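You operate a simulated robot arm through the tools that you are given. There is no shell and no other tool.

The job below is to be done with a simulated robot arm. You get a single attempt, and the scene is never put back.

Task
Empty the small open carton, slide the shallow one to the middle of the long carton and nest all three.
Fine: the gold standoff goes on the long carton; the small open carton sits in the shallow one, the tiny shut one in that; the labelled carton and the silver standoff stay. Set down upright: gold standoff.
Where things are to end (x, y in the base frame): gold standoff within 6 cm of [80, 3]; shallow open carton within 5 cm of [56, 0].

It is judged by the outcome, as a careful person would: the job done as asked, and still so three seconds after it is handed in. It fails if anything else is knocked over, pushed out of place, dropped, spilled or broken.

Robot
A 6-joint arm with a two-finger gripper, fixed in place. Base frame: the origin is at the foot of the arm, x ahead of it, y to its left, z up; the work surface is at about z = 44. Readings come in cm, rad, newtons and seconds.
With the tool pointing down near the work surface it reaches from about 10 to 68 cm from the base axis. Its first joint turns from -2.897 to 2.897 rad. Payload 3.18 kg.
Tool frame: the origin (TCP) lies between the finger pads and is the grasp point; the fingertips stand 3 cm ahead of it; z points along the fingers, y is the line along which they close. The gripper opens to 14.4 cm. The gripper's body begins 10.3 cm behind the TCP.
Orientation is that of the tool frame in the base frame, as a unit quaternion [w, x, y, z]. With the fingers straight down and closing along the base's y, the tool's x points along the base's -x, its y along +y and its z along -z.

Tools
- The arm moves only by the tool servo_tool. Its argument "steps" is a list of rows, each a list of 3 entries, a list of its own where there are three numbers: the shift along the tool's x, y, z in units of 20 mm (1.0 is 20 mm), then the turn, a rotation vector about the tool's x, y, z in units of 6 degrees (1.0 is 6 degrees), then the finger opening in cm, from 0 to 14.4. In form: [[[dx, dy, dz], [rx, ry, rz], jaw], ...]. A call has 1 to 20 rows; each row shifts and turns the commanded pose from where the row before left it, along the tool's axes as they then stand. A call with a number of a shift or a turn outside -1 to 1 is refused whole. A row lasts 0.2 s, in which the tool goes at most 5 cm and 0.15 rad; a call with a longer step from one row to the next is refused whole, and so is a gripper value outside its range. A pose out of reach is approached as far as the arm can. The call stops where the force on the tool passes 40 N (or 10 N more than at its start, if that is more) or the arm is blocked; 0.2 s more then pass. The fingers move at their own pace and stop on an object; they squeeze with about 32 N. The grip force told is the motor's: it shows also when the fingers shut on nothing. Time passes only in rows, and 0.2 s behind the last, so rows that do not move let the fingers close. The reply holds the time, the measured pose of the TCP, the force on the tool along the base axes, the opening and the grip force, in the units named above and with some noise, with the torque about the TCP (base axes, N m) and any sound that the robot's microphone picked up.
- Cameras (640 x 400 px; columns grow to the right, rows downward): "scene" is fixed at [22.12, -65.16, 117.52]; the picture's right is [0.78, -0.63, 0.00], its down [-0.47, -0.59, -0.66] and it looks along [0.41, 0.52, -0.75] (base axes); focal length 318 px, centre (320, 200). "wrist" rides on the gripper at [7.6, 1.6, -14.3] in the tool frame; the picture's right is [-0.21, 0.98, 0.00], its down [-0.84, -0.18, -0.51] and it looks along [-0.50, -0.11, 0.86] (tool axes); focal length 218 px, centre (320, 200). There is no depth. A picture from a camera that has moved, and an enlarged one, comes with that camera's place and axes in the base frame and with its lens.
- grab_frame(camera): a new picture of that camera. The clock stands still meanwhile.
- zoom(camera, box): a new picture of the part [left, top, right, bottom] of that camera's present view, enlarged. The clock stands still meanwhile.
- job_done(): hands the job in; it is judged then, once.

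Nothing tells you positions but the pictures and the camera data. Unless the task says otherwise, let go and move clear before handing in.

The tools are called after "Request:" as a command line: name --argument value ..., lists and objects as JSON in quotes. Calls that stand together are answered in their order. servo_tool: Moves the arm, as the interface text tells. Its arguments: {"type":"object","properties":{"steps":{"type":"array"}},"required":["steps"]} The other tools are called the same way: grab_frame (camera) takes a picture; zoom (camera, box) takes an enlarged picture of a part of a camera's view; job_done () hands the job in.

At the start:

```text
time_s: 0.0
eef_pos: [45.14, -15.91, 83.33]
tcp_rot: [0.0, 0.0, 1.0, 0.001]
force: [-0.5, 0.2, -0.4]
wrist_torque: [0.01, -0.02, -0.02]
grip_width: 14.41
grasp_force: 0.0
```

scene: 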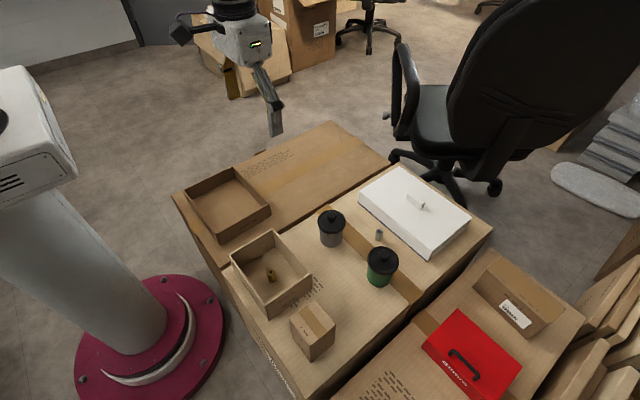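
wrist: 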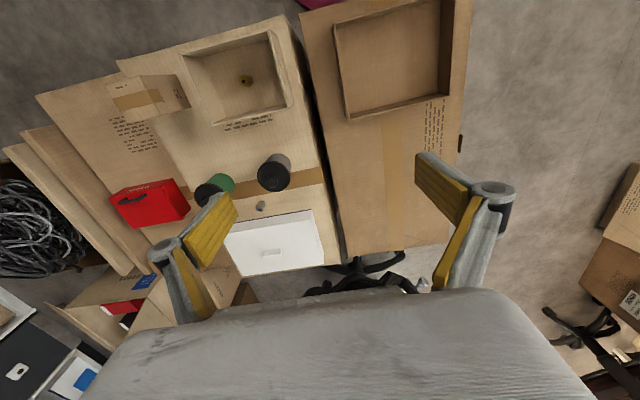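

I see a long carton on the left with a shallow open carton on it, a second carton surface with the small open carton (gold standoff inside), a tiny shut carton, two canisters, a silver standoff and a white box. I'll look closer before moving.

Request:
zoom --camera "scene" --box '[160, 120, 400, 270]'

Request:
zoom --camera "scene" --box '[220, 200, 420, 380]'

Request:
zoom --camera "wrist" --box '[100, 0, 480, 240]'

Request:
zoom --camera "scene" --box '[400, 230, 600, 400]'

```text
2.67 times, centred on (280, 195) of scene
camera zoom: at [22.12, -65.16, 117.52], right [0.78, -0.63, 0.0], down [-0.47, -0.59, -0.66], along [0.41, 0.52, -0.75], focal length 847 px, centre (427, 213)
```

zoom: 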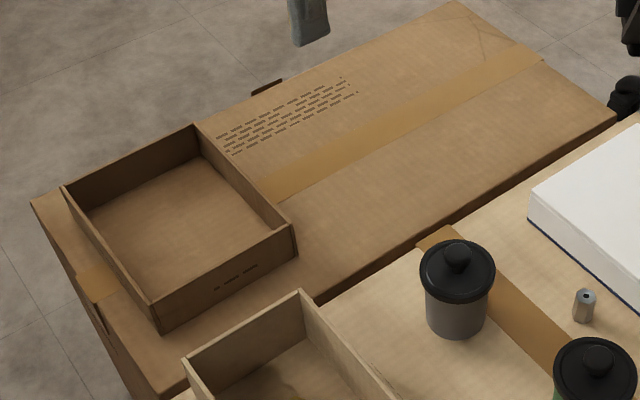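

```text
2.22 times, centred on (320, 290) of scene
camera zoom: at [22.12, -65.16, 117.52], right [0.78, -0.63, 0.0], down [-0.47, -0.59, -0.66], along [0.41, 0.52, -0.75], focal length 706 px, centre (320, 0)
```

zoom: 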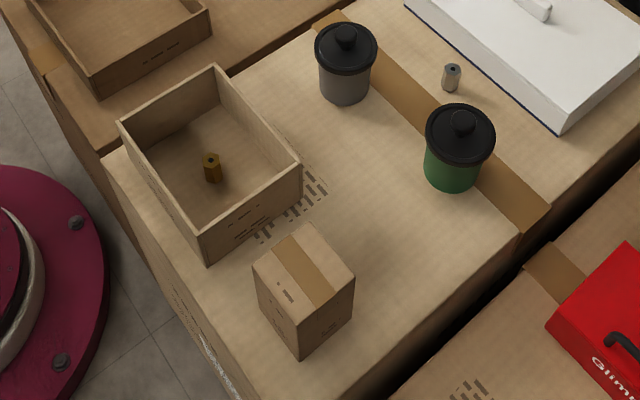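

```text
1.67 times, centred on (290, 120) of wrist
camera zoom: at [37.4, -14.32, 97.68], right [0.21, 0.98, 0.0], down [0.84, -0.18, 0.51], along [0.5, -0.11, -0.86], focal length 364 px, centre (370, 333)
```

zoom: 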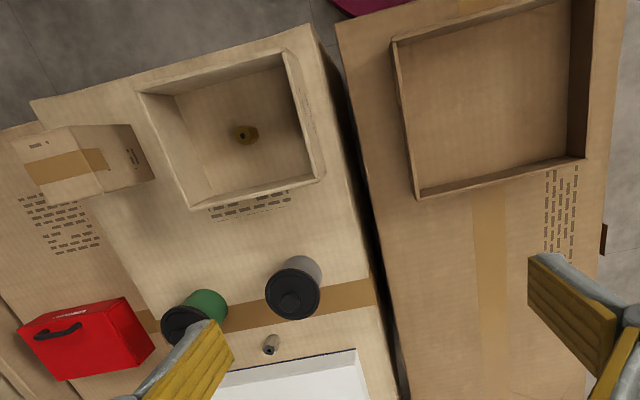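

```text
2.35 times, centred on (500, 315) of scene
camera zoom: at [22.12, -65.16, 117.52], right [0.78, -0.63, 0.0], down [-0.47, -0.59, -0.66], along [0.41, 0.52, -0.75], focal length 747 px, centre (-104, -71)
```

zoom: 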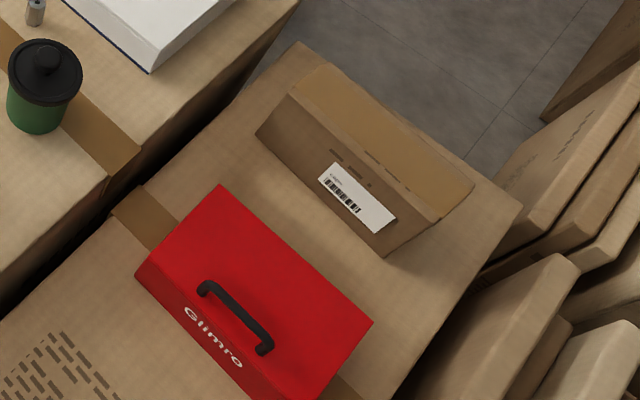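

The work tops appear level at z≈44. I estimate the shallow carton centre at about (39, 0), the small carton at about (36, -28), the gold standoff at about (36, -28), and the tiny carton at about (36, -46). I'm zooming in to refine these.

Request:
zoom --camera "scene" --box '[240, 250, 304, 290]'

Request:
zoom --camera "scene" --box '[272, 295, 352, 365]'

Request:
zoom --camera "scene" --box '[220, 220, 332, 320]'

Request:
zoom --camera "scene" --box '[170, 155, 282, 255]'

```text
10.00 times, centred on (272, 270) of scene
camera zoom: at [22.12, -65.16, 117.52], right [0.78, -0.63, 0.0], down [-0.47, -0.59, -0.66], along [0.41, 0.52, -0.75], focal length 3176 px, centre (800, -500)
```

zoom: 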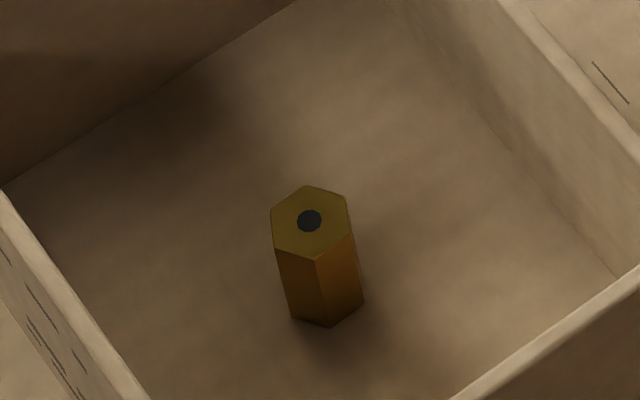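

```text
5.71 times, centred on (312, 330) of scene
camera zoom: at [22.12, -65.16, 117.52], right [0.78, -0.63, 0.0], down [-0.47, -0.59, -0.66], along [0.41, 0.52, -0.75], focal length 1815 px, centre (366, -543)
```

zoom: 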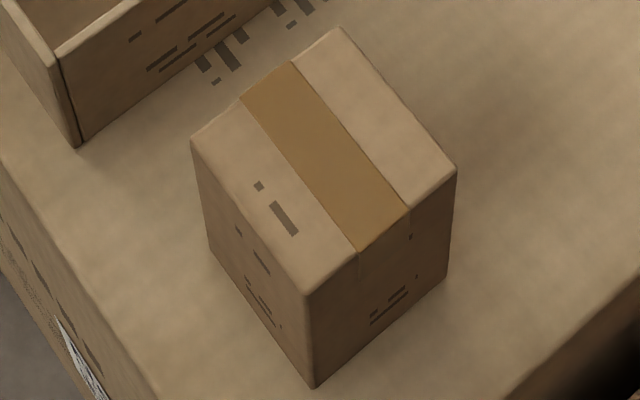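

```text
4.00 times, centred on (276, 270) of scene
camera zoom: at [22.12, -65.16, 117.52], right [0.78, -0.63, 0.0], down [-0.47, -0.59, -0.66], along [0.41, 0.52, -0.75], focal length 1270 px, centre (496, -80)
```

zoom: 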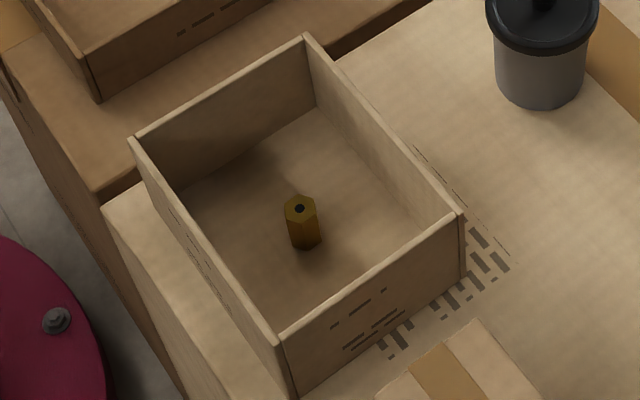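

```text
4.00 times, centred on (226, 205) of scene
camera zoom: at [22.12, -65.16, 117.52], right [0.78, -0.63, 0.0], down [-0.47, -0.59, -0.66], along [0.41, 0.52, -0.75], focal length 1270 px, centre (696, 180)
```

zoom: 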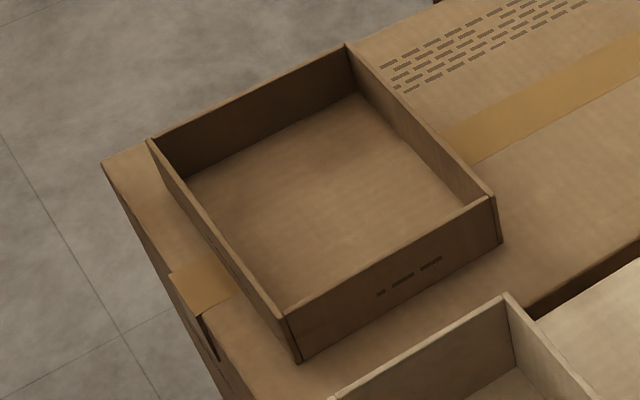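

Gold is standing at the centre of the small carton, about (36.6, -28.3), 3.6 cm tall, with flats facing ±y. The target at x≈80 is beyond straight-down reach, so I'll first test in free air how far a 30° outward tilt reaches.

Request:
servo_tool --steps '[[[0, 0, 0], [0, -1, 0], 6], [[0, 0, 0], [0, -1, 0], 6], [[0, 0, 0], [0, -1, 0], 6], [[0, 0, 0], [0, -1, 0], 6], [[0, 0, 0], [0, -1, 0], 6], [[0, 0, 0], [0, 0, 0], 6]]'

```text
time_s: 1.4
eef_pos: [45.02, -15.17, 83.48]
tcp_rot: [0.212, -0.005, 0.977, 0.014]
force: [0.3, -0.8, 0.0]
wrist_torque: [0.03, 0.03, -0.03]
grip_width: 6.0
grasp_force: 0.1
out of reach, approached as far as the arm can: row 4, 5
```

The tilt stopped at about 24.5° at this height. I'll move lower and further out over the empty far end of the long carton and see if more tilt becomes available.

Request:
servo_tool --steps '[[[-0.354, 0.536, 0.946], [0, 0, 0], 6], [[-0.354, 0.536, 0.946], [0, 0, 0], 6], [[-0.354, 0.536, 0.946], [0, 0, 0], 6], [[-0.354, 0.536, 0.946], [0, 0, 0], 6], [[-0.354, 0.536, 0.946], [0, 0, 0], 6], [[-0.354, 0.536, 0.946], [0, 0, 0], 6], [[-0.354, 0.536, 0.946], [0, 0, 0], 6], [[-0.354, 0.536, 0.946], [0, 0, 0], 6], [[-0.354, 0.536, 0.946], [0, 0, 0], 6], [[-0.354, 0.536, 0.946], [0, 0, 0], 6], [[-0.354, 0.536, 0.946], [0, 0, 0], 6], [[-0.354, 0.536, 0.946], [0, 0, 0], 6], [[0, 0, 0], [0, 0, 0], 6]]'

```text
time_s: 4.2
eef_pos: [62.87, -1.95, 67.33]
tcp_rot: [0.23, -0.002, 0.973, 0.013]
force: [-0.3, -0.4, 0.2]
wrist_torque: [0.04, 0.01, 0.02]
grip_width: 5.99
grasp_force: 0.1
```

Request:
servo_tool --steps '[[[0, 0, 0.5], [0, -0.6, 0], 6], [[0, 0, 0.5], [0, 0, 0], 6], [[0, 0, 0.5], [0, 0, 0], 6], [[-0.5, 0, 0.7], [0, 0, 0], 6], [[-0.5, 0, 0.7], [0, 0, 0], 6], [[-0.5, 0, 0.7], [0, 0, 0], 6], [[-0.5, 0, 0.7], [0, 0, 0], 6], [[0, 0, 0], [0, 0, 0], 6]]'

```text
time_s: 6.0
eef_pos: [69.82, -1.99, 62.26]
tcp_rot: [0.23, -0.002, 0.973, 0.013]
force: [0.0, -0.5, 0.6]
wrist_torque: [-0.04, -0.01, 0.0]
grip_width: 5.99
grasp_force: 0.1
out of reach, approached as far as the arm can: row 1
```

Request:
servo_tool --steps '[[[-0.073, 0.4, 0.969], [0, 0, 0], 6], [[-0.073, 0.4, 0.969], [0, 0, 0], 6], [[-0.073, 0.4, 0.969], [0, 0, 0], 6], [[-0.073, 0.4, 0.969], [0, 0, 0], 6], [[-0.073, 0.4, 0.969], [0, 0, 0], 6], [[0, 0, 0], [0, -0.4, 0], 6], [[0, 0, 0], [0, 0, 0], 6]]'

Request:
grab_frame --camera "scene"

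```text
time_s: 7.6
eef_pos: [74.55, 2.39, 54.68]
tcp_rot: [0.241, -0.003, 0.97, 0.016]
force: [0.2, -0.6, -0.4]
wrist_torque: [0.01, 0.0, -0.03]
grip_width: 6.01
grasp_force: 0.0
out of reach, approached as far as the arm can: row 3
```

```text
taken
```

scene: 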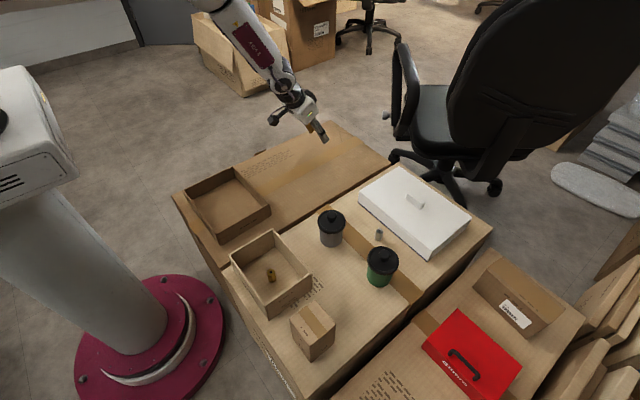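

Request:
servo_tool --steps '[[[-0.1, 0, 0.6], [0, 0, 0], 6], [[-0.1, 0, 0.6], [0, 0, 0], 6], [[-0.1, 0, 0.6], [0, 0, 0], 6], [[0, 0, 0], [0, 0, 0], 6]]'

Request:
zoom --camera "scene" --box '[180, 0, 420, 200]'

```text
time_s: 8.6
eef_pos: [76.74, 2.0, 51.85]
tcp_rot: [0.251, -0.001, 0.968, 0.013]
force: [-1.3, -0.1, 0.0]
wrist_torque: [-0.02, 0.0, 0.03]
grip_width: 6.0
grasp_force: 0.0
```

```text
2.00 times, centred on (300, 100) of scene
camera zoom: at [22.12, -65.16, 117.52], right [0.78, -0.63, 0.0], down [-0.47, -0.59, -0.66], along [0.41, 0.52, -0.75], focal length 635 px, centre (360, 400)
```

zoom: 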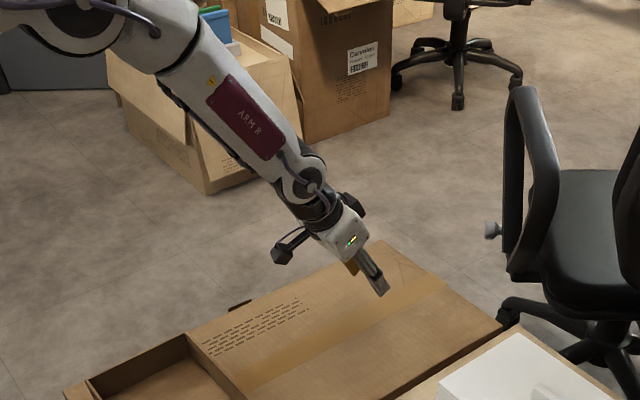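

Request:
servo_tool --steps '[[[0.2, 0.1, 0.4], [0, 0, 0], 6], [[0.2, 0.1, 0.4], [0, 0, 0], 6], [[0.2, 0.1, 0.4], [0, 0, 0], 6], [[0.15, 0.1, 0.3], [0, 0, 0], 6], [[0, 0, 0], [0, 0, 0], 6]]'

```text
time_s: 9.8
eef_pos: [76.86, 3.08, 48.32]
tcp_rot: [0.252, -0.003, 0.968, 0.014]
force: [-0.4, 0.2, -0.3]
wrist_torque: [0.02, 0.02, 0.0]
grip_width: 5.99
grasp_force: 0.0
```

With a 29° tilt I can reach (76.9, 3.1, 48.3), which is enough to put the gold standoff within 6 cm of (80, 3). Next I'll carry this same tilt over to the small carton to grasp the gold.

Request:
servo_tool --steps '[[[-0.488, 0, -0.873], [0.27, 0, 0], 6], [[-0.488, 0, -0.873], [0, 0, 0], 6], [[-0.488, 0, -0.873], [0, 0, 0], 6], [[-0.488, 0, -0.873], [0, 0, 0], 6], [[0.7, -0.7, -0.5], [0, 0, 0], 6], [[0.973, -0.923, -0.747], [0, 0, 0], 6], [[0.973, -0.923, -0.747], [0, 0, 0], 6], [[0.973, -0.923, -0.747], [0, 0, 0], 6], [[0.973, -0.923, -0.747], [0, 0, 0], 6], [[0.973, -0.923, -0.747], [0, 0, 0], 6], [[0.973, -0.923, -0.747], [0, 0, 0], 6], [[0.973, -0.923, -0.747], [0, 0, 0], 6], [[0.973, -0.923, -0.747], [0, 0, 0], 6], [[0.973, -0.923, -0.747], [0, 0, 0], 6], [[0, 0, 0], [0, 0, 0], 6]]'

```text
time_s: 13.0
eef_pos: [52.96, -14.83, 60.15]
tcp_rot: [0.251, 0.001, 0.968, 0.0]
force: [0.0, -0.3, -0.2]
wrist_torque: [0.04, 0.03, -0.01]
grip_width: 6.01
grasp_force: 0.1
```

Request:
servo_tool --steps '[[[0.837, -0.748, -0.467], [0, 0, 0], 6], [[0.837, -0.748, -0.467], [0, 0, 0], 6], [[0.837, -0.748, -0.467], [0, 0, 0], 6], [[0.837, -0.748, -0.467], [0, 0, 0], 6], [[0.837, -0.748, -0.467], [0, 0, 0], 6], [[0.837, -0.748, -0.467], [0, 0, 0], 6], [[0.837, -0.748, -0.467], [0, 0, 0], 6], [[0.837, -0.748, -0.467], [0, 0, 0], 6], [[0.837, -0.748, -0.467], [0, 0, 0], 6], [[0, 0, 0], [0, 0, 0], 6]]'

Request:
grab_frame --camera "wrist"

Request:
zoom --camera "scene" --box '[200, 180, 360, 300]'

```text
time_s: 15.2
eef_pos: [36.19, -28.23, 60.08]
tcp_rot: [0.251, 0.001, 0.968, 0.0]
force: [0.0, -0.2, -0.2]
wrist_torque: [0.01, -0.01, -0.04]
grip_width: 5.98
grasp_force: 0.0
```

```text
taken
camera wrist: at [22.41, -26.61, 68.73], right [0.19, 0.98, 0.1], down [0.49, -0.18, 0.85], along [0.85, -0.11, -0.51], focal length 218 px, centre (320, 200)
```

wrist: 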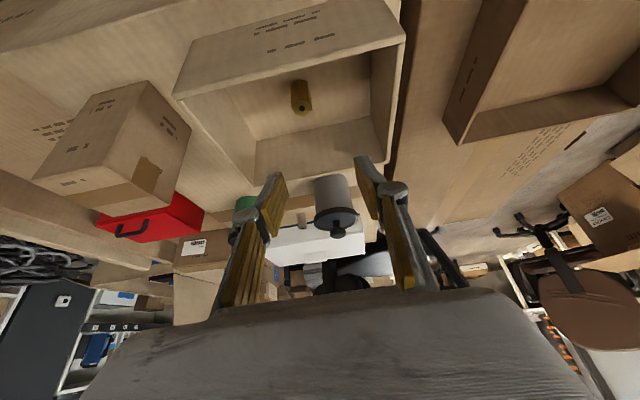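

```text
3.33 times, centred on (280, 240) of scene
camera zoom: at [22.12, -65.16, 117.52], right [0.78, -0.63, 0.0], down [-0.47, -0.59, -0.66], along [0.41, 0.52, -0.75], focal length 1059 px, centre (453, 67)
```

zoom: 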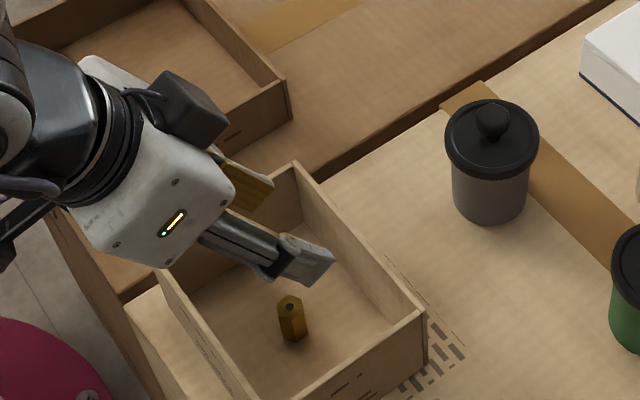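

Request:
zoom --camera "wrist" --box '[200, 20, 400, 145]'

Request:
zoom --camera "wrist" --box '[280, 70, 328, 120]'

```text
3.20 times, centred on (300, 82) of wrist
camera zoom: at [22.41, -26.61, 68.73], right [0.19, 0.98, 0.1], down [0.49, -0.18, 0.85], along [0.85, -0.11, -0.51], focal length 698 px, centre (384, 576)
```

zoom: 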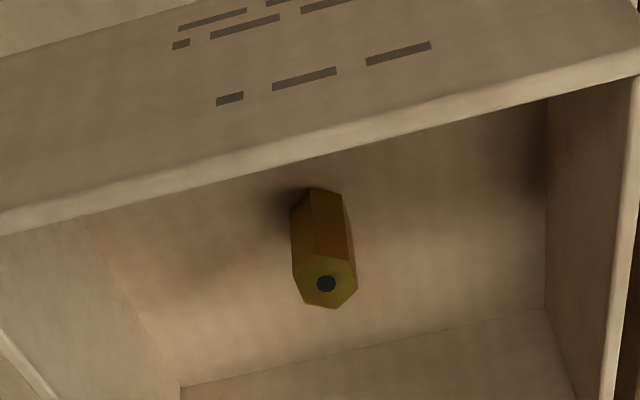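

```text
8.00 times, centred on (304, 95) of wrist
camera zoom: at [22.41, -26.61, 68.73], right [0.19, 0.98, 0.1], down [0.49, -0.18, 0.85], along [0.85, -0.11, -0.51], focal length 1746 px, centre (448, 1040)
```

zoom: 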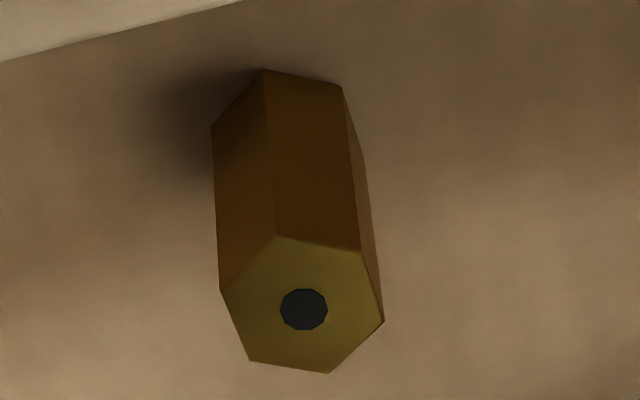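

Comparing both cameras, the middle carton's top is a bit higher, about z≈45.5. The gold's foot is at z≈46 and its centre at about (36.3, -29.05). I'll lower partway, centred on it, and check again.

Request:
servo_tool --steps '[[[0.5125, -0.1025, 0.716], [0, 0, 0], 6], [[0.5125, -0.1025, 0.716], [0, 0, 0], 6], [[0.5125, -0.1025, 0.716], [0, 0, 0], 6], [[0.5125, -0.1025, 0.716], [0, 0, 0], 6], [[0, 0, 0], [0, 0, 0], 6], [[0, 0, 0], [0, 0, 0], 6]]'

Request:
zoom --camera "wrist" --box '[160, 40, 480, 240]'

Request:
zoom --camera "scene" --box '[220, 210, 332, 310]'

```text
time_s: 16.6
eef_pos: [35.3, -29.24, 53.06]
tcp_rot: [0.251, 0.001, 0.968, -0.001]
force: [-0.6, 0.1, -0.7]
wrist_torque: [0.03, 0.02, -0.01]
grip_width: 6.01
grasp_force: 0.1
```

```text
2.00 times, centred on (320, 140) of wrist
camera zoom: at [21.58, -27.58, 61.8], right [0.19, 0.98, 0.1], down [0.49, -0.18, 0.85], along [0.85, -0.11, -0.51], focal length 436 px, centre (320, 320)
```

zoom: 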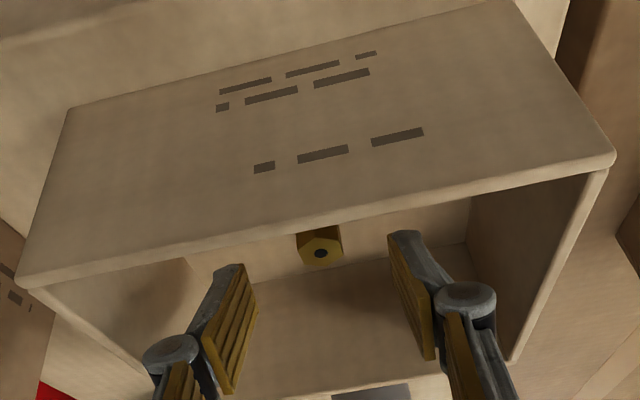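

```text
4.00 times, centred on (276, 260) of scene
camera zoom: at [22.12, -65.16, 117.52], right [0.78, -0.63, 0.0], down [-0.47, -0.59, -0.66], along [0.41, 0.52, -0.75], focal length 1270 px, centre (496, -40)
```

zoom: 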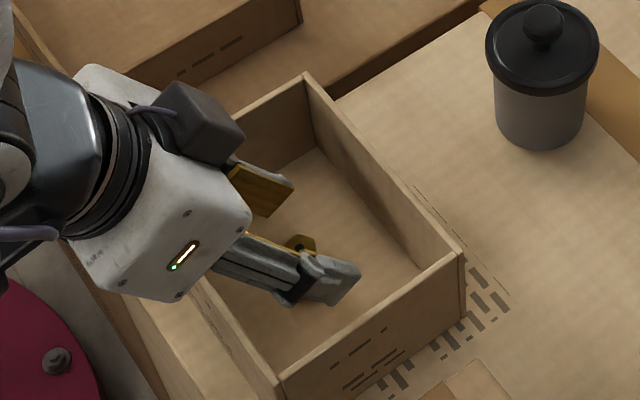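

Request:
servo_tool --steps '[[[0.27, 0.03, 0.49], [0, 0, 0], 6], [[0.27, 0.03, 0.49], [0, 0, 0], 6], [[0.27, 0, 0.49], [0, 0, 0], 6], [[0, 0, 0], [0, 0, 0], 6]]'

Request:
zoom --camera "wrist" --box '[160, 100, 480, 300]'

Request:
zoom --camera "scene" --box '[240, 220, 332, 300]'

```text
time_s: 17.6
eef_pos: [35.23, -29.08, 49.57]
tcp_rot: [0.251, 0.001, 0.968, -0.001]
force: [-1.8, 2.3, 7.2]
wrist_torque: [0.18, 0.08, 0.06]
grip_width: 6.05
grasp_force: 1.2
```

```text
2.00 times, centred on (320, 200) of wrist
camera zoom: at [21.51, -27.38, 58.29], right [0.19, 0.98, 0.1], down [0.49, -0.18, 0.85], along [0.85, -0.11, -0.51], focal length 436 px, centre (320, 200)
```

zoom: 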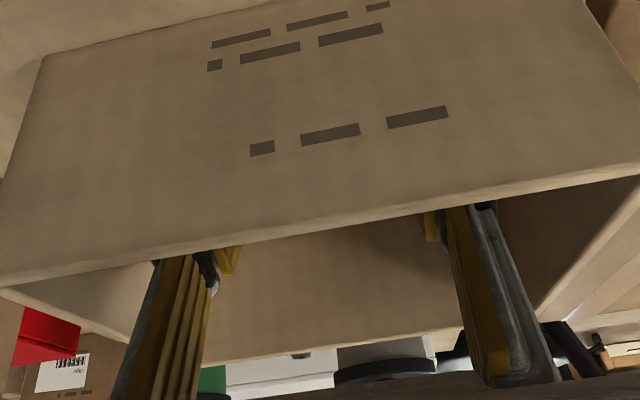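

```text
5.00 times, centred on (286, 260) of scene
camera zoom: at [22.12, -65.16, 117.52], right [0.78, -0.63, 0.0], down [-0.47, -0.59, -0.66], along [0.41, 0.52, -0.75], focal length 1588 px, centre (490, -100)
```

zoom: 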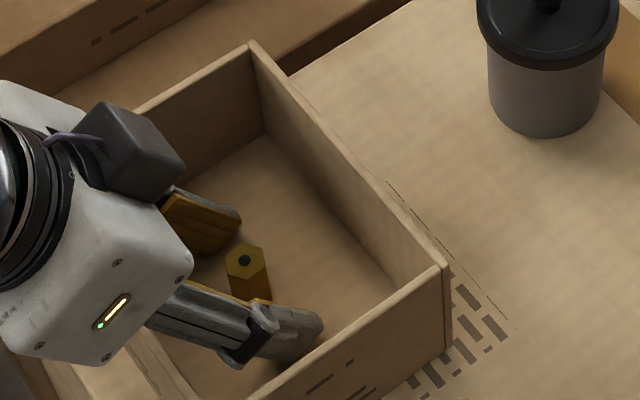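

There's a light contact force of about 7 N, so I'm touching the floor or the wall. I'll raise slightly, check that the force is gone, then close on the standoff.

Request:
servo_tool --steps '[[[-0.185, 0, -0.126], [0, 0, 0], 6], [[0, 0, 0], [0, 0, 0], 6]]'

```text
time_s: 18.2
eef_pos: [35.3, -29.02, 49.95]
tcp_rot: [0.251, 0.002, 0.968, -0.001]
force: [0.1, -0.3, 0.4]
wrist_torque: [-0.04, -0.04, -0.02]
grip_width: 5.99
grasp_force: 0.1
```

Request:
servo_tool --steps '[[[0, 0, 0], [0, 0, 0], 4.5], [[0, 0, 0], [0, 0, 0], 3.2], [[0, 0, 0], [0, 0, 0], 2.6], [[0, 0, 0], [0, 0, 0], 2.2], [[0, 0, 0], [0, 0, 0], 1.9], [[0, 0, 0], [0, 0, 0], 1.5], [[0, 0, 0], [0, 0, 0], 1.0], [[0, 0, 0], [0, 0, 0], 1.0]]'

Request:
zoom --camera "scene" --box '[240, 220, 332, 300]'

```text
time_s: 20.0
eef_pos: [35.32, -29.1, 49.95]
tcp_rot: [0.251, 0.001, 0.968, -0.001]
force: [0.3, -0.1, 0.3]
wrist_torque: [0.0, 0.02, 0.0]
grip_width: 1.69
grasp_force: 31.7
```

```text
5.00 times, centred on (286, 260) of scene
camera zoom: at [22.12, -65.16, 117.52], right [0.78, -0.63, 0.0], down [-0.47, -0.59, -0.66], along [0.41, 0.52, -0.75], focal length 1588 px, centre (490, -100)
```

zoom: 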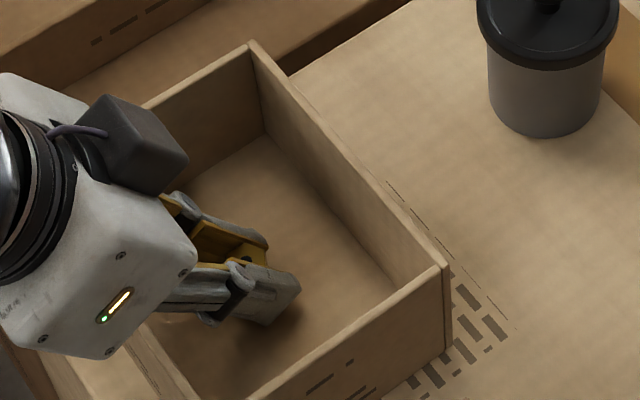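

Gripped, with the width reading 1.69 cm. Lifting straight up now.

Request:
servo_tool --steps '[[[-0.243, 0, -0.437], [0, 0, 0], 1.0], [[-0.243, 0, -0.437], [0, 0, 0], 1.0], [[-0.486, 0, -0.874], [0, 0, 0], 1.0], [[-0.486, 0, -0.874], [0, 0, 0], 1.0], [[-0.486, 0, -0.874], [0, 0, 0], 1.0], [[-0.486, 0, -0.874], [0, 0, 0], 1.0], [[-0.486, 0, -0.874], [0, 0, 0], 1.0], [[0, 0, 0], [0, 0, 0], 1.0]]'

Request:
zoom --camera "scene" --box '[220, 180, 332, 300]'

Request:
zoom --camera "wrist" --box '[160, 40, 480, 300]'

```text
time_s: 21.8
eef_pos: [35.27, -28.87, 62.07]
tcp_rot: [0.25, 0.003, 0.968, -0.001]
force: [-0.3, 0.4, -1.2]
wrist_torque: [0.02, -0.05, 0.02]
grip_width: 1.68
grasp_force: 32.2
```

```text
3.33 times, centred on (276, 240) of scene
camera zoom: at [22.12, -65.16, 117.52], right [0.78, -0.63, 0.0], down [-0.47, -0.59, -0.66], along [0.41, 0.52, -0.75], focal length 1059 px, centre (467, 67)
```

zoom: 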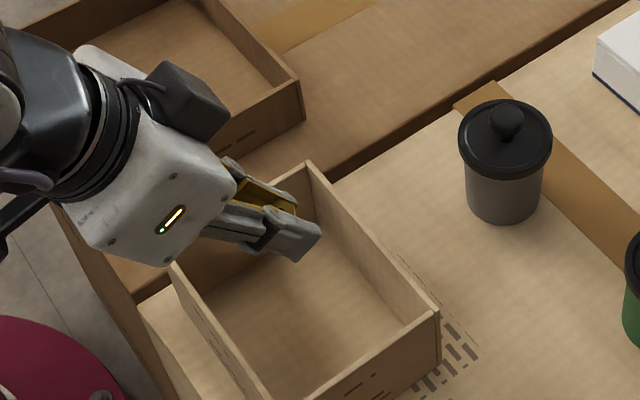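

```text
1.54 times, centred on (320, 170) of wrist
camera zoom: at [21.62, -27.4, 70.78], right [0.19, 0.98, 0.1], down [0.49, -0.18, 0.85], along [0.85, -0.11, -0.51], focal length 336 px, centre (320, 246)
```

zoom: 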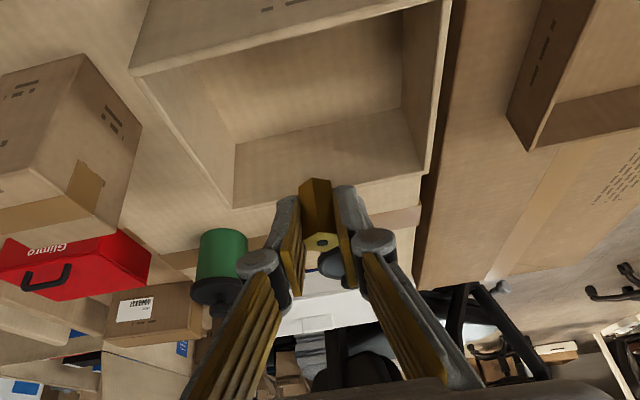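

Gold is held securely. I'll carry it over to the far end of the long carton.

Request:
servo_tool --steps '[[[-0.4, 0.4, 0.3], [0, 0, 0], 1.0], [[-0.875, 0.837, 0.668], [0, 0, 0], 1.0], [[-0.875, 0.837, 0.668], [0, 0, 0], 1.0], [[-0.875, 0.837, 0.668], [0, 0, 0], 1.0], [[-0.875, 0.837, 0.668], [0, 0, 0], 1.0], [[-0.875, 0.837, 0.668], [0, 0, 0], 1.0], [[-0.875, 0.837, 0.668], [0, 0, 0], 1.0], [[-0.875, 0.837, 0.668], [0, 0, 0], 1.0], [[-0.875, 0.837, 0.668], [0, 0, 0], 1.0], [[-0.875, 0.837, 0.668], [0, 0, 0], 1.0], [[-0.875, 0.837, 0.668], [0, 0, 0], 1.0], [[-0.875, 0.837, 0.668], [0, 0, 0], 1.0], [[-0.875, 0.837, 0.668], [0, 0, 0], 1.0], [[-0.875, 0.837, 0.668], [0, 0, 0], 1.0], [[-0.875, 0.837, 0.668], [0, 0, 0], 1.0], [[-0.875, 0.837, 0.668], [0, 0, 0], 1.0], [[-0.5, 0.45, 0.4], [0, 0, 0], 1.0], [[0, 0, 0], [0, 0, 0], 1.0]]'

```text
time_s: 25.6
eef_pos: [70.34, -2.27, 56.85]
tcp_rot: [0.251, 0.001, 0.968, 0.0]
force: [0.2, 0.5, -0.2]
wrist_torque: [-0.01, -0.03, -0.02]
grip_width: 1.68
grasp_force: 32.3
```

Request:
servo_tool --steps '[[[-0.286, 0.53, 0.823], [0, 0, 0], 1.0], [[-0.286, 0.53, 0.823], [0, 0, 0], 1.0], [[-0.286, 0.53, 0.823], [0, 0, 0], 1.0], [[-0.286, 0.53, 0.823], [0, 0, 0], 1.0], [[-0.286, 0.53, 0.823], [0, 0, 0], 1.0], [[0, 0, 0], [0, 0, 0], 1.0]]'

Request:
zoom --camera "scene" --box '[270, 90, 366, 170]'

Request:
zoom --camera "wrist" --box '[200, 60, 440, 260]'

```text
time_s: 27.0
eef_pos: [76.74, 2.77, 51.25]
tcp_rot: [0.251, 0.002, 0.968, 0.0]
force: [0.0, 0.5, 0.0]
wrist_torque: [0.0, 0.02, 0.0]
grip_width: 1.66
grasp_force: 31.4
out of reach, approached as far as the arm can: row 3
```

```text
5.00 times, centred on (318, 130) of scene
camera zoom: at [22.12, -65.16, 117.52], right [0.78, -0.63, 0.0], down [-0.47, -0.59, -0.66], along [0.41, 0.52, -0.75], focal length 1588 px, centre (330, 550)
```

zoom: 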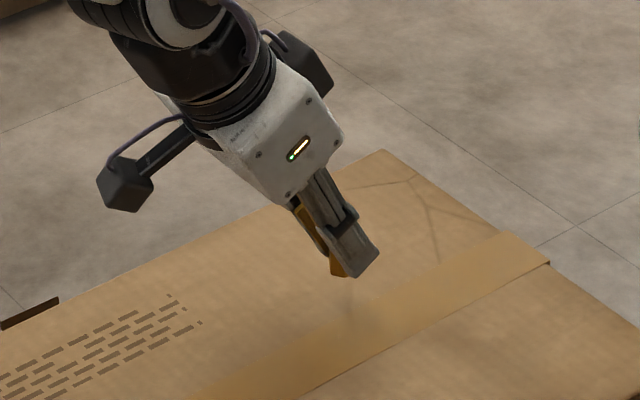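

```text
2.00 times, centred on (320, 160) of wrist
camera zoom: at [63.08, 4.38, 59.97], right [0.19, 0.98, 0.1], down [0.49, -0.18, 0.85], along [0.85, -0.11, -0.51], focal length 436 px, centre (320, 280)
```

zoom: 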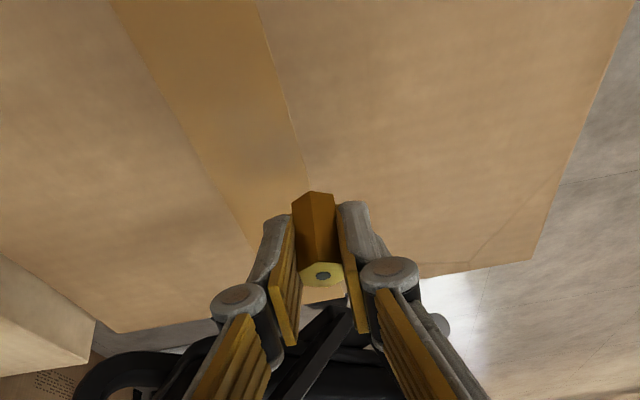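

Request:
servo_tool --steps '[[[0.122, 0.15, 0.39], [0, 0, 0], 1.0], [[0.122, 0.15, 0.39], [0, 0, 0], 1.0], [[0.122, 0.15, 0.39], [0, 0, 0], 1.0], [[0, 0, 0], [0, 0, 0], 1.0]]'

Request:
zoom --camera "scene" --box '[302, 115, 350, 155]'

```text
time_s: 28.0
eef_pos: [77.15, 3.6, 48.79]
tcp_rot: [0.251, 0.003, 0.968, -0.001]
force: [0.8, 1.3, -0.3]
wrist_torque: [-0.03, -0.01, 0.03]
grip_width: 1.66
grasp_force: 32.1
```

```text
10.00 times, centred on (326, 135) of scene
camera zoom: at [22.12, -65.16, 117.52], right [0.78, -0.63, 0.0], down [-0.47, -0.59, -0.66], along [0.41, 0.52, -0.75], focal length 3176 px, centre (260, 850)
```

zoom: 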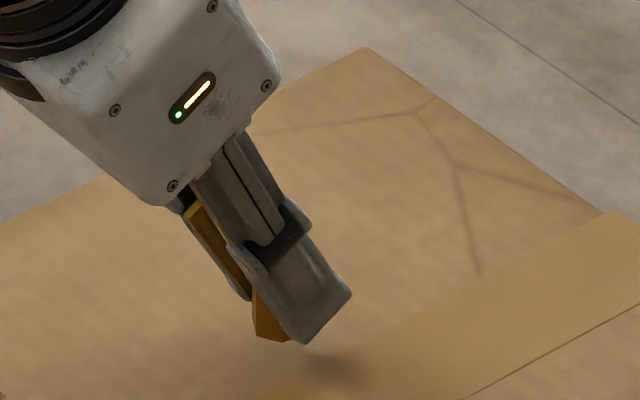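

Request:
servo_tool --steps '[[[0.0486, 0, 0.0874], [0, 0, 0], 1.0], [[0.0486, 0, 0.0874], [0, 0, 0], 1.0], [[0.0486, 0, 0.0874], [0, 0, 0], 1.0], [[0, 0, 0], [0, 0, 0], 1.0]]'

```text
time_s: 29.0
eef_pos: [77.24, 3.74, 48.22]
tcp_rot: [0.251, 0.002, 0.968, 0.0]
force: [-0.4, 0.5, -0.2]
wrist_torque: [-0.01, 0.0, -0.03]
grip_width: 1.66
grasp_force: 31.7
```

Request:
servo_tool --steps '[[[0.0486, 0, 0.0874], [0, 0, 0], 1.0], [[0.0486, 0, 0.0874], [0, 0, 0], 1.0], [[0, 0, 0], [0, 0, 0], 1.0]]'

```text
time_s: 29.8
eef_pos: [77.16, 3.63, 47.76]
tcp_rot: [0.251, 0.002, 0.968, 0.0]
force: [0.6, 0.5, -0.6]
wrist_torque: [-0.03, -0.04, 0.01]
grip_width: 1.65
grasp_force: 31.9
```

Request:
servo_tool --steps '[[[0.0243, 0, 0.0437], [0, 0, 0], 1.0], [[0.0243, 0, 0.0437], [0, 0, 0], 1.0], [[0, 0, 0], [0, 0, 0], 1.0]]'

Request:
zoom --camera "scene" --box '[302, 115, 350, 155]'

```text
time_s: 30.6
eef_pos: [77.26, 3.52, 47.77]
tcp_rot: [0.251, 0.001, 0.968, 0.0]
force: [-0.6, -0.4, -0.2]
wrist_torque: [-0.05, -0.02, 0.01]
grip_width: 1.69
grasp_force: 32.2
```

```text
10.00 times, centred on (326, 135) of scene
camera zoom: at [22.12, -65.16, 117.52], right [0.78, -0.63, 0.0], down [-0.47, -0.59, -0.66], along [0.41, 0.52, -0.75], focal length 3176 px, centre (260, 850)
```

zoom: 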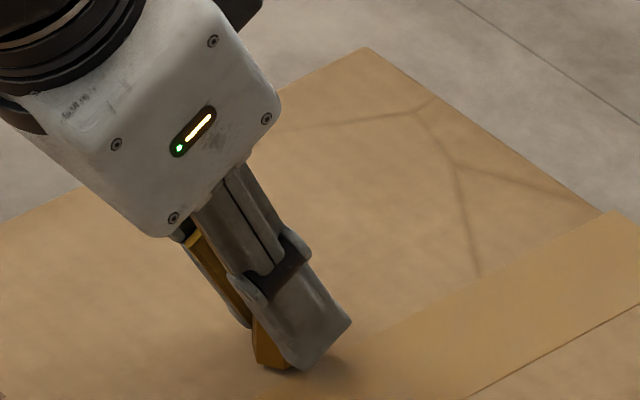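

Request:
servo_tool --steps '[[[0.0243, 0, 0.0437], [0, 0, 0], 1.0], [[0.0243, 0, 0.0437], [0, 0, 0], 1.0], [[0, 0, 0], [0, 0, 0], 1.0]]'

```text
time_s: 31.4
eef_pos: [77.32, 3.69, 47.59]
tcp_rot: [0.251, 0.002, 0.968, 0.0]
force: [-0.3, 0.4, -0.2]
wrist_torque: [0.02, 0.02, -0.04]
grip_width: 1.67
grasp_force: 31.7
```

Request:
servo_tool --steps '[[[0.0243, 0, 0.0437], [0, 0, 0], 1.0], [[0.0243, 0, 0.0437], [0, 0, 0], 1.0], [[0, 0, 0], [0, 0, 0], 1.0]]'

Request:
zoom --camera "scene" --box '[314, 130, 338, 150]'

Request:
zoom --camera "wrist" --box '[260, 110, 380, 220]'

```text
time_s: 32.2
eef_pos: [77.33, 3.53, 47.47]
tcp_rot: [0.253, 0.003, 0.967, -0.001]
force: [-3.3, 0.2, 18.6]
wrist_torque: [-0.04, 0.04, -0.01]
grip_width: 1.66
grasp_force: 32.0
```

```text
16.00 times, centred on (326, 140) of scene
camera zoom: at [22.12, -65.16, 117.52], right [0.78, -0.63, 0.0], down [-0.47, -0.59, -0.66], along [0.41, 0.52, -0.75], focal length 5081 px, centre (224, 1160)
```

zoom: 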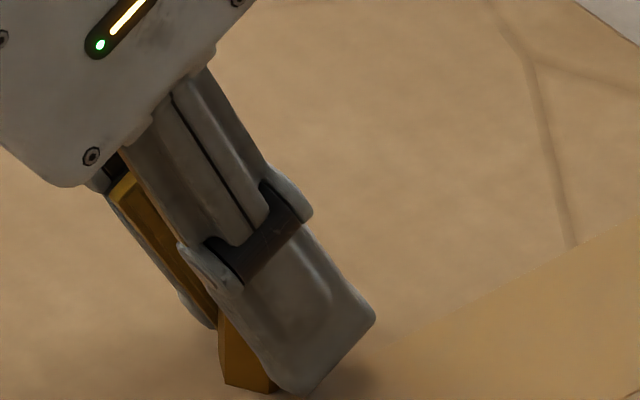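

```text
3.64 times, centred on (320, 165) of wrist
camera zoom: at [63.67, 5.23, 56.08], right [0.19, 0.98, 0.1], down [0.49, -0.18, 0.86], along [0.85, -0.11, -0.51], focal length 794 px, centre (320, 327)
```

zoom: 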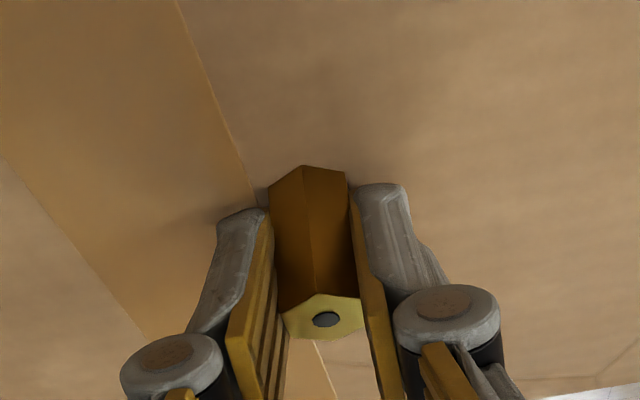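

Contact made at 18.6 N. I'll ease up a hair, open the fingers, then back out along the finger axis.

Request:
servo_tool --steps '[[[-0.012, 0, -0.022], [0, 0, 0], 1.0], [[0, 0, 0], [0, 0, 0], 1.0]]'

```text
time_s: 32.8
eef_pos: [77.36, 3.49, 47.45]
tcp_rot: [0.253, 0.002, 0.968, 0.0]
force: [4.7, 2.8, 11.9]
wrist_torque: [0.08, -0.2, 0.03]
grip_width: 1.66
grasp_force: 32.0
```

Request:
servo_tool --steps '[[[-0.012, 0, -0.022], [0, 0, 0], 1.0], [[0, 0, 0], [0, 0, 0], 1.0]]'

```text
time_s: 33.4
eef_pos: [77.1, 3.64, 47.45]
tcp_rot: [0.252, 0.002, 0.968, -0.001]
force: [3.0, 0.0, 11.3]
wrist_torque: [-0.02, -0.13, 0.02]
grip_width: 1.7
grasp_force: 32.0
```

Request:
servo_tool --steps '[[[-0.0243, 0, -0.0437], [0, 0, 0], 1.0], [[0, 0, 0], [0, 0, 0], 1.0]]'

```text
time_s: 34.0
eef_pos: [77.14, 3.46, 47.45]
tcp_rot: [0.251, 0.003, 0.968, -0.002]
force: [1.4, -1.7, 7.5]
wrist_torque: [-0.07, -0.12, 0.01]
grip_width: 1.7
grasp_force: 32.7
```

Request:
servo_tool --steps '[[[-0.0243, 0, -0.0437], [0, 0, 0], 1.0], [[0, 0, 0], [0, 0, 0], 1.0]]'

```text
time_s: 34.6
eef_pos: [77.26, 3.58, 47.6]
tcp_rot: [0.249, 0.002, 0.968, -0.001]
force: [-0.7, -0.1, 0.4]
wrist_torque: [0.03, -0.04, -0.01]
grip_width: 1.66
grasp_force: 32.5
```

Request:
servo_tool --steps '[[[0, 0, 0], [0, 0, 0], 1.9], [[0, 0, 0], [0, 0, 0], 2.4], [[0, 0, 0], [0, 0, 0], 3.2], [[0, 0, 0], [0, 0, 0], 4.5], [[0, 0, 0], [0, 0, 0], 5]]'

Request:
zoom --camera "wrist" --box '[240, 100, 400, 220]'

Request:
zoom --camera "scene" --box '[302, 115, 350, 155]'

```text
time_s: 35.8
eef_pos: [77.25, 3.6, 47.66]
tcp_rot: [0.251, 0.001, 0.968, -0.001]
force: [0.3, -0.9, 0.2]
wrist_torque: [-0.01, -0.01, 0.01]
grip_width: 4.99
grasp_force: 0.1
```

```text
3.33 times, centred on (320, 160) of wrist
camera zoom: at [63.62, 5.23, 56.36], right [0.19, 0.98, 0.1], down [0.49, -0.18, 0.85], along [0.85, -0.11, -0.51], focal length 728 px, centre (320, 333)
```

zoom: 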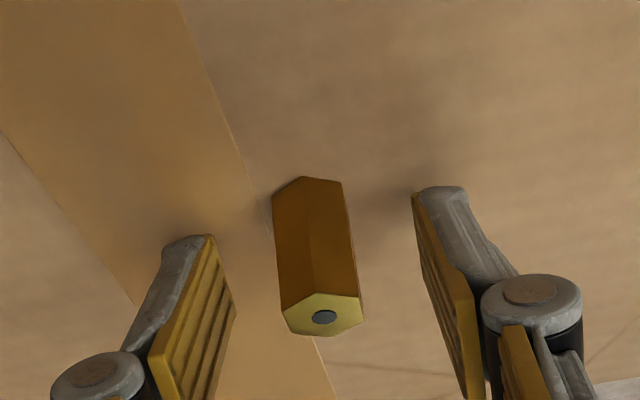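

```text
10.00 times, centred on (326, 135) of scene
camera zoom: at [22.12, -65.16, 117.52], right [0.78, -0.63, 0.0], down [-0.47, -0.59, -0.66], along [0.41, 0.52, -0.75], focal length 3176 px, centre (260, 850)
```

zoom: 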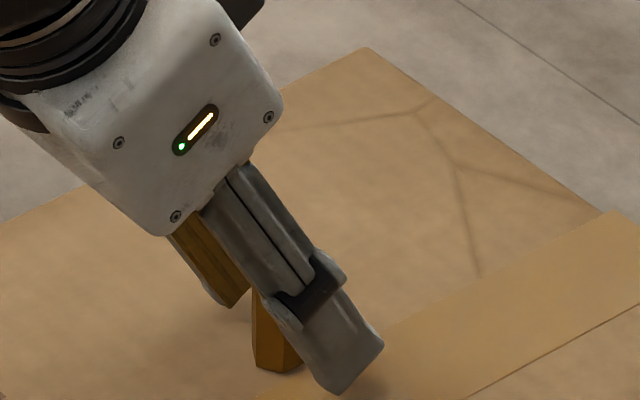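

Gold is standing free and upright. Backing out along the fingers.

Request:
servo_tool --steps '[[[0, 0, -0.3], [0, 0, 0], 5], [[0, 0, -0.5], [0, 0, 0], 5], [[0, 0, -0.8], [0, 0, 0], 5], [[0, 0, -0.8], [0, 0, 0], 5], [[0, 0, -0.8], [0, 0, 0], 5], [[0, 0, -0.8], [0, 0, 0], 5], [[0.5, 0, -0.8], [0, 0, 0], 5], [[0, 0, 0], [0, 0, 0], 5]]'

Request:
grab_frame --camera "wrist"

Request:
zoom --camera "scene" --box '[270, 90, 382, 170]'

```text
time_s: 37.6
eef_pos: [72.69, 3.6, 54.79]
tcp_rot: [0.249, 0.016, 0.968, 0.0]
force: [0.0, 0.3, 0.7]
wrist_torque: [-0.05, 0.03, 0.05]
grip_width: 4.99
grasp_force: 0.0
out of reach, approached as far as the arm can: row 6, 7
```

```text
taken
camera wrist: at [59.22, 5.45, 63.48], right [0.21, 0.97, 0.11], down [0.49, -0.2, 0.85], along [0.85, -0.13, -0.52], focal length 218 px, centre (320, 200)
```

wrist: 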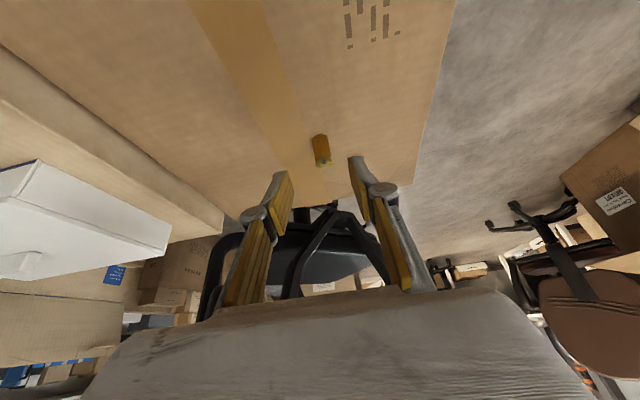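

```text
5.00 times, centred on (326, 130) of scene
camera zoom: at [22.12, -65.16, 117.52], right [0.78, -0.63, 0.0], down [-0.47, -0.59, -0.66], along [0.41, 0.52, -0.75], focal length 1588 px, centre (290, 550)
```

zoom: 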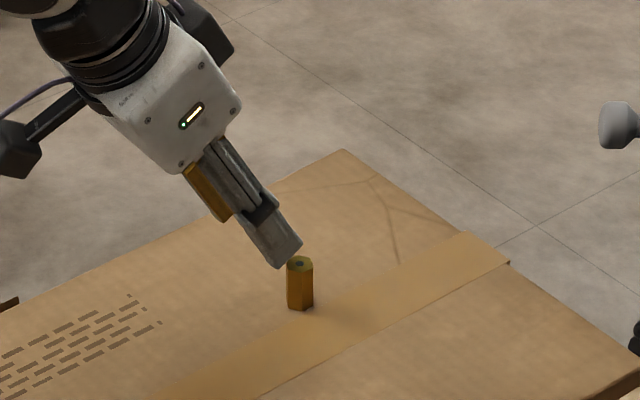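

Gold is standing on the long carton at about (78, 3). Now I'll move inward, straighten the tool to vertical, and look at the shallow carton.

Request:
servo_tool --steps '[[[0.832, 0, -0.6], [0, 0, 0], 5], [[0.832, 0, -0.6], [0, 0, 0], 5], [[0.832, 0, -0.6], [0, 0, 0], 5], [[0.832, 0, -0.7], [0, 0, 0], 5], [[0.832, 0, -0.7], [0, 0, 0], 5], [[0.832, 0, -0.7], [0, 0, 0], 5], [[0.8, 0, -0.7], [0, 1, 0], 5], [[0.8, 0, -0.7], [0, 1, 0], 5], [[0.8, 0, -0.7], [0, 1, 0], 5], [[0.8, 0, -0.7], [0, 1, 0], 5], [[0.8, 0, -0.7], [0, 0.85, 0], 5], [[0, 0, 0], [0, 0, 0], 5], [[0, 0, 0], [0, 0, 0], 5]]'

```text
time_s: 40.4
eef_pos: [56.55, 5.42, 59.12]
tcp_rot: [0.119, 0.005, 0.993, -0.025]
force: [-0.2, 0.0, -0.4]
wrist_torque: [-0.01, 0.0, -0.02]
grip_width: 5.03
grasp_force: 0.1
out of reach, approached as far as the arm can: row 2, 3, 4, 5, 6, 9, 10, 11
```

Request:
servo_tool --steps '[[[0, 0, 0], [-0.16, 0.76, 0], 5], [[0, 0, 0], [-0.16, 0.76, 0], 5], [[0, 0, 0], [-0.16, 0.76, 0], 5], [[0, 0, 0], [0, 0, 0], 5]]'

```text
time_s: 41.4
eef_pos: [56.93, 4.44, 59.14]
tcp_rot: [0.051, 0.008, 0.998, -0.026]
force: [-0.6, -0.6, 0.6]
wrist_torque: [-0.03, -0.02, 0.01]
grip_width: 5.01
grasp_force: 0.0
out of reach, approached as far as the arm can: row 1, 2
```

Request:
servo_tool --steps '[[[0, 0, 0], [-0.25, 0.5, 0], 5], [[0, 0, 0], [-0.25, 0.47, 0], 5], [[0, 0, 0], [0, 0, 0], 5]]'

```text
time_s: 42.2
eef_pos: [57.07, 4.54, 59.16]
tcp_rot: [-0.001, 0.008, 1.0, 0.001]
force: [0.5, 0.0, 0.0]
wrist_torque: [0.0, 0.01, 0.01]
grip_width: 4.99
grasp_force: 0.1
```

Request:
servo_tool --steps '[[[0.5, -0.2, -0.2], [0, 0, 0], 5], [[1, -0.22, -0.2], [0, 0, 0], 5], [[1, -0.22, -0.2], [0, 0, 0], 5], [[1, -0.22, -0.2], [0, 0, 0.5], 5], [[1, -0.22, -0.2], [0, 0, 0.9], 5], [[0.95, -0.35, -0.2], [0, 0, 0.9], 5], [[0, 0, 0], [0, 0, 1], 5], [[0, 0, 0], [0, 0, 1], 5], [[0, 0, 0], [0, 0, 1], 5], [[0, 0, 0], [0, 0, 1], 5], [[0, 0, 0], [0, 0, 0], 5]]'

```text
time_s: 44.6
eef_pos: [45.84, 2.34, 61.53]
tcp_rot: [-0.001, 0.332, 0.943, 0.0]
force: [1.1, 0.8, -1.1]
wrist_torque: [-0.01, 0.02, -0.01]
grip_width: 5.0
grasp_force: 0.1
```

Request:
servo_tool --steps '[[[0, 0, 0], [0, 0, 1], 5], [[0, 0, 0], [0, 0, 1], 5], [[0, 0, 0], [0, 0, 1], 5], [[0, 0, 0], [0, 0, 1], 5], [[0, 0, 0], [0, 0, 1], 5], [[0, 0, 0], [0, 0, 1], 5], [[0, 0, 0], [0, 0, 1], 5], [[0, 0, 0], [0, 0, 1], 5], [[0, 0, 0], [0, 0, 0.53], 5], [[0, 0, 0], [0, 0, 0], 5]]'

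Request:
grab_frame --camera "wrist"

Request:
grab_frame --camera "scene"

```text
time_s: 46.8
eef_pos: [45.75, 2.37, 61.6]
tcp_rot: [-0.001, 0.706, 0.708, 0.0]
force: [-0.5, 0.0, 0.0]
wrist_torque: [0.01, 0.0, 0.0]
grip_width: 5.02
grasp_force: 0.1
```

```text
taken
camera wrist: at [47.42, 9.86, 75.74], right [0.98, -0.21, 0.0], down [-0.18, -0.84, 0.51], along [-0.11, -0.5, -0.86], focal length 218 px, centre (320, 200)
```

wrist: 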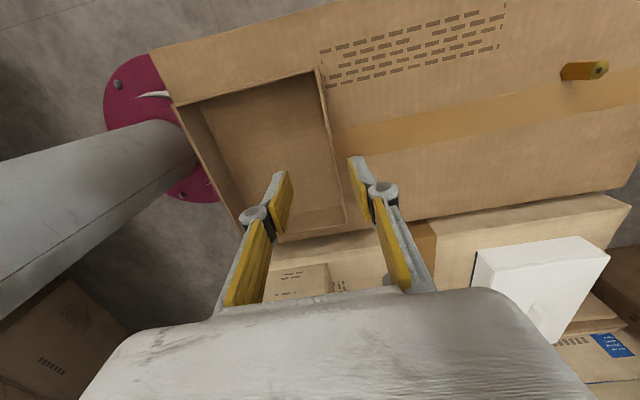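

```text
taken
```

scene: 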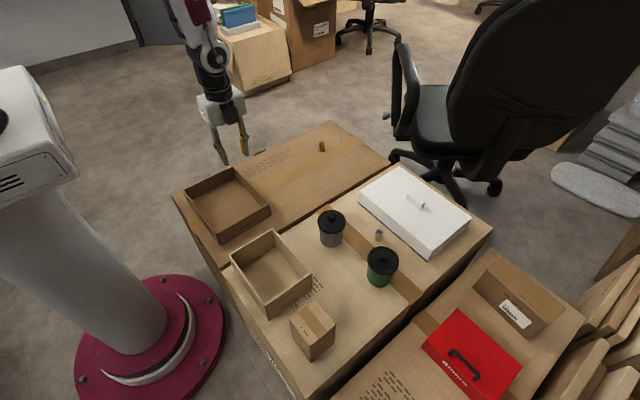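

Request:
zoom --camera "wrist" --box '[150, 40, 390, 260]'

```text
1.82 times, centred on (270, 150) of wrist
camera zoom: at [47.42, 9.86, 75.74], right [0.98, -0.21, 0.0], down [-0.18, -0.84, 0.51], along [-0.11, -0.5, -0.86], focal length 397 px, centre (411, 291)
```

zoom: 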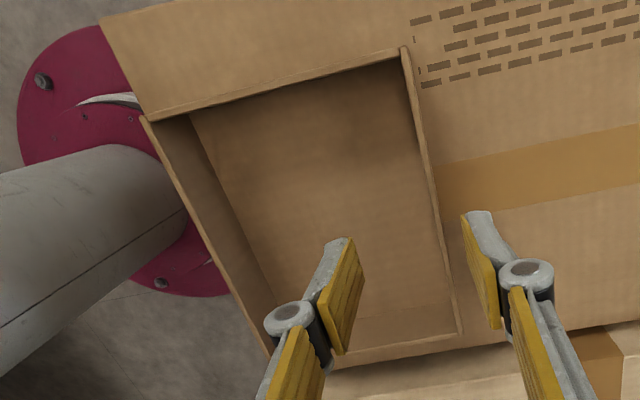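

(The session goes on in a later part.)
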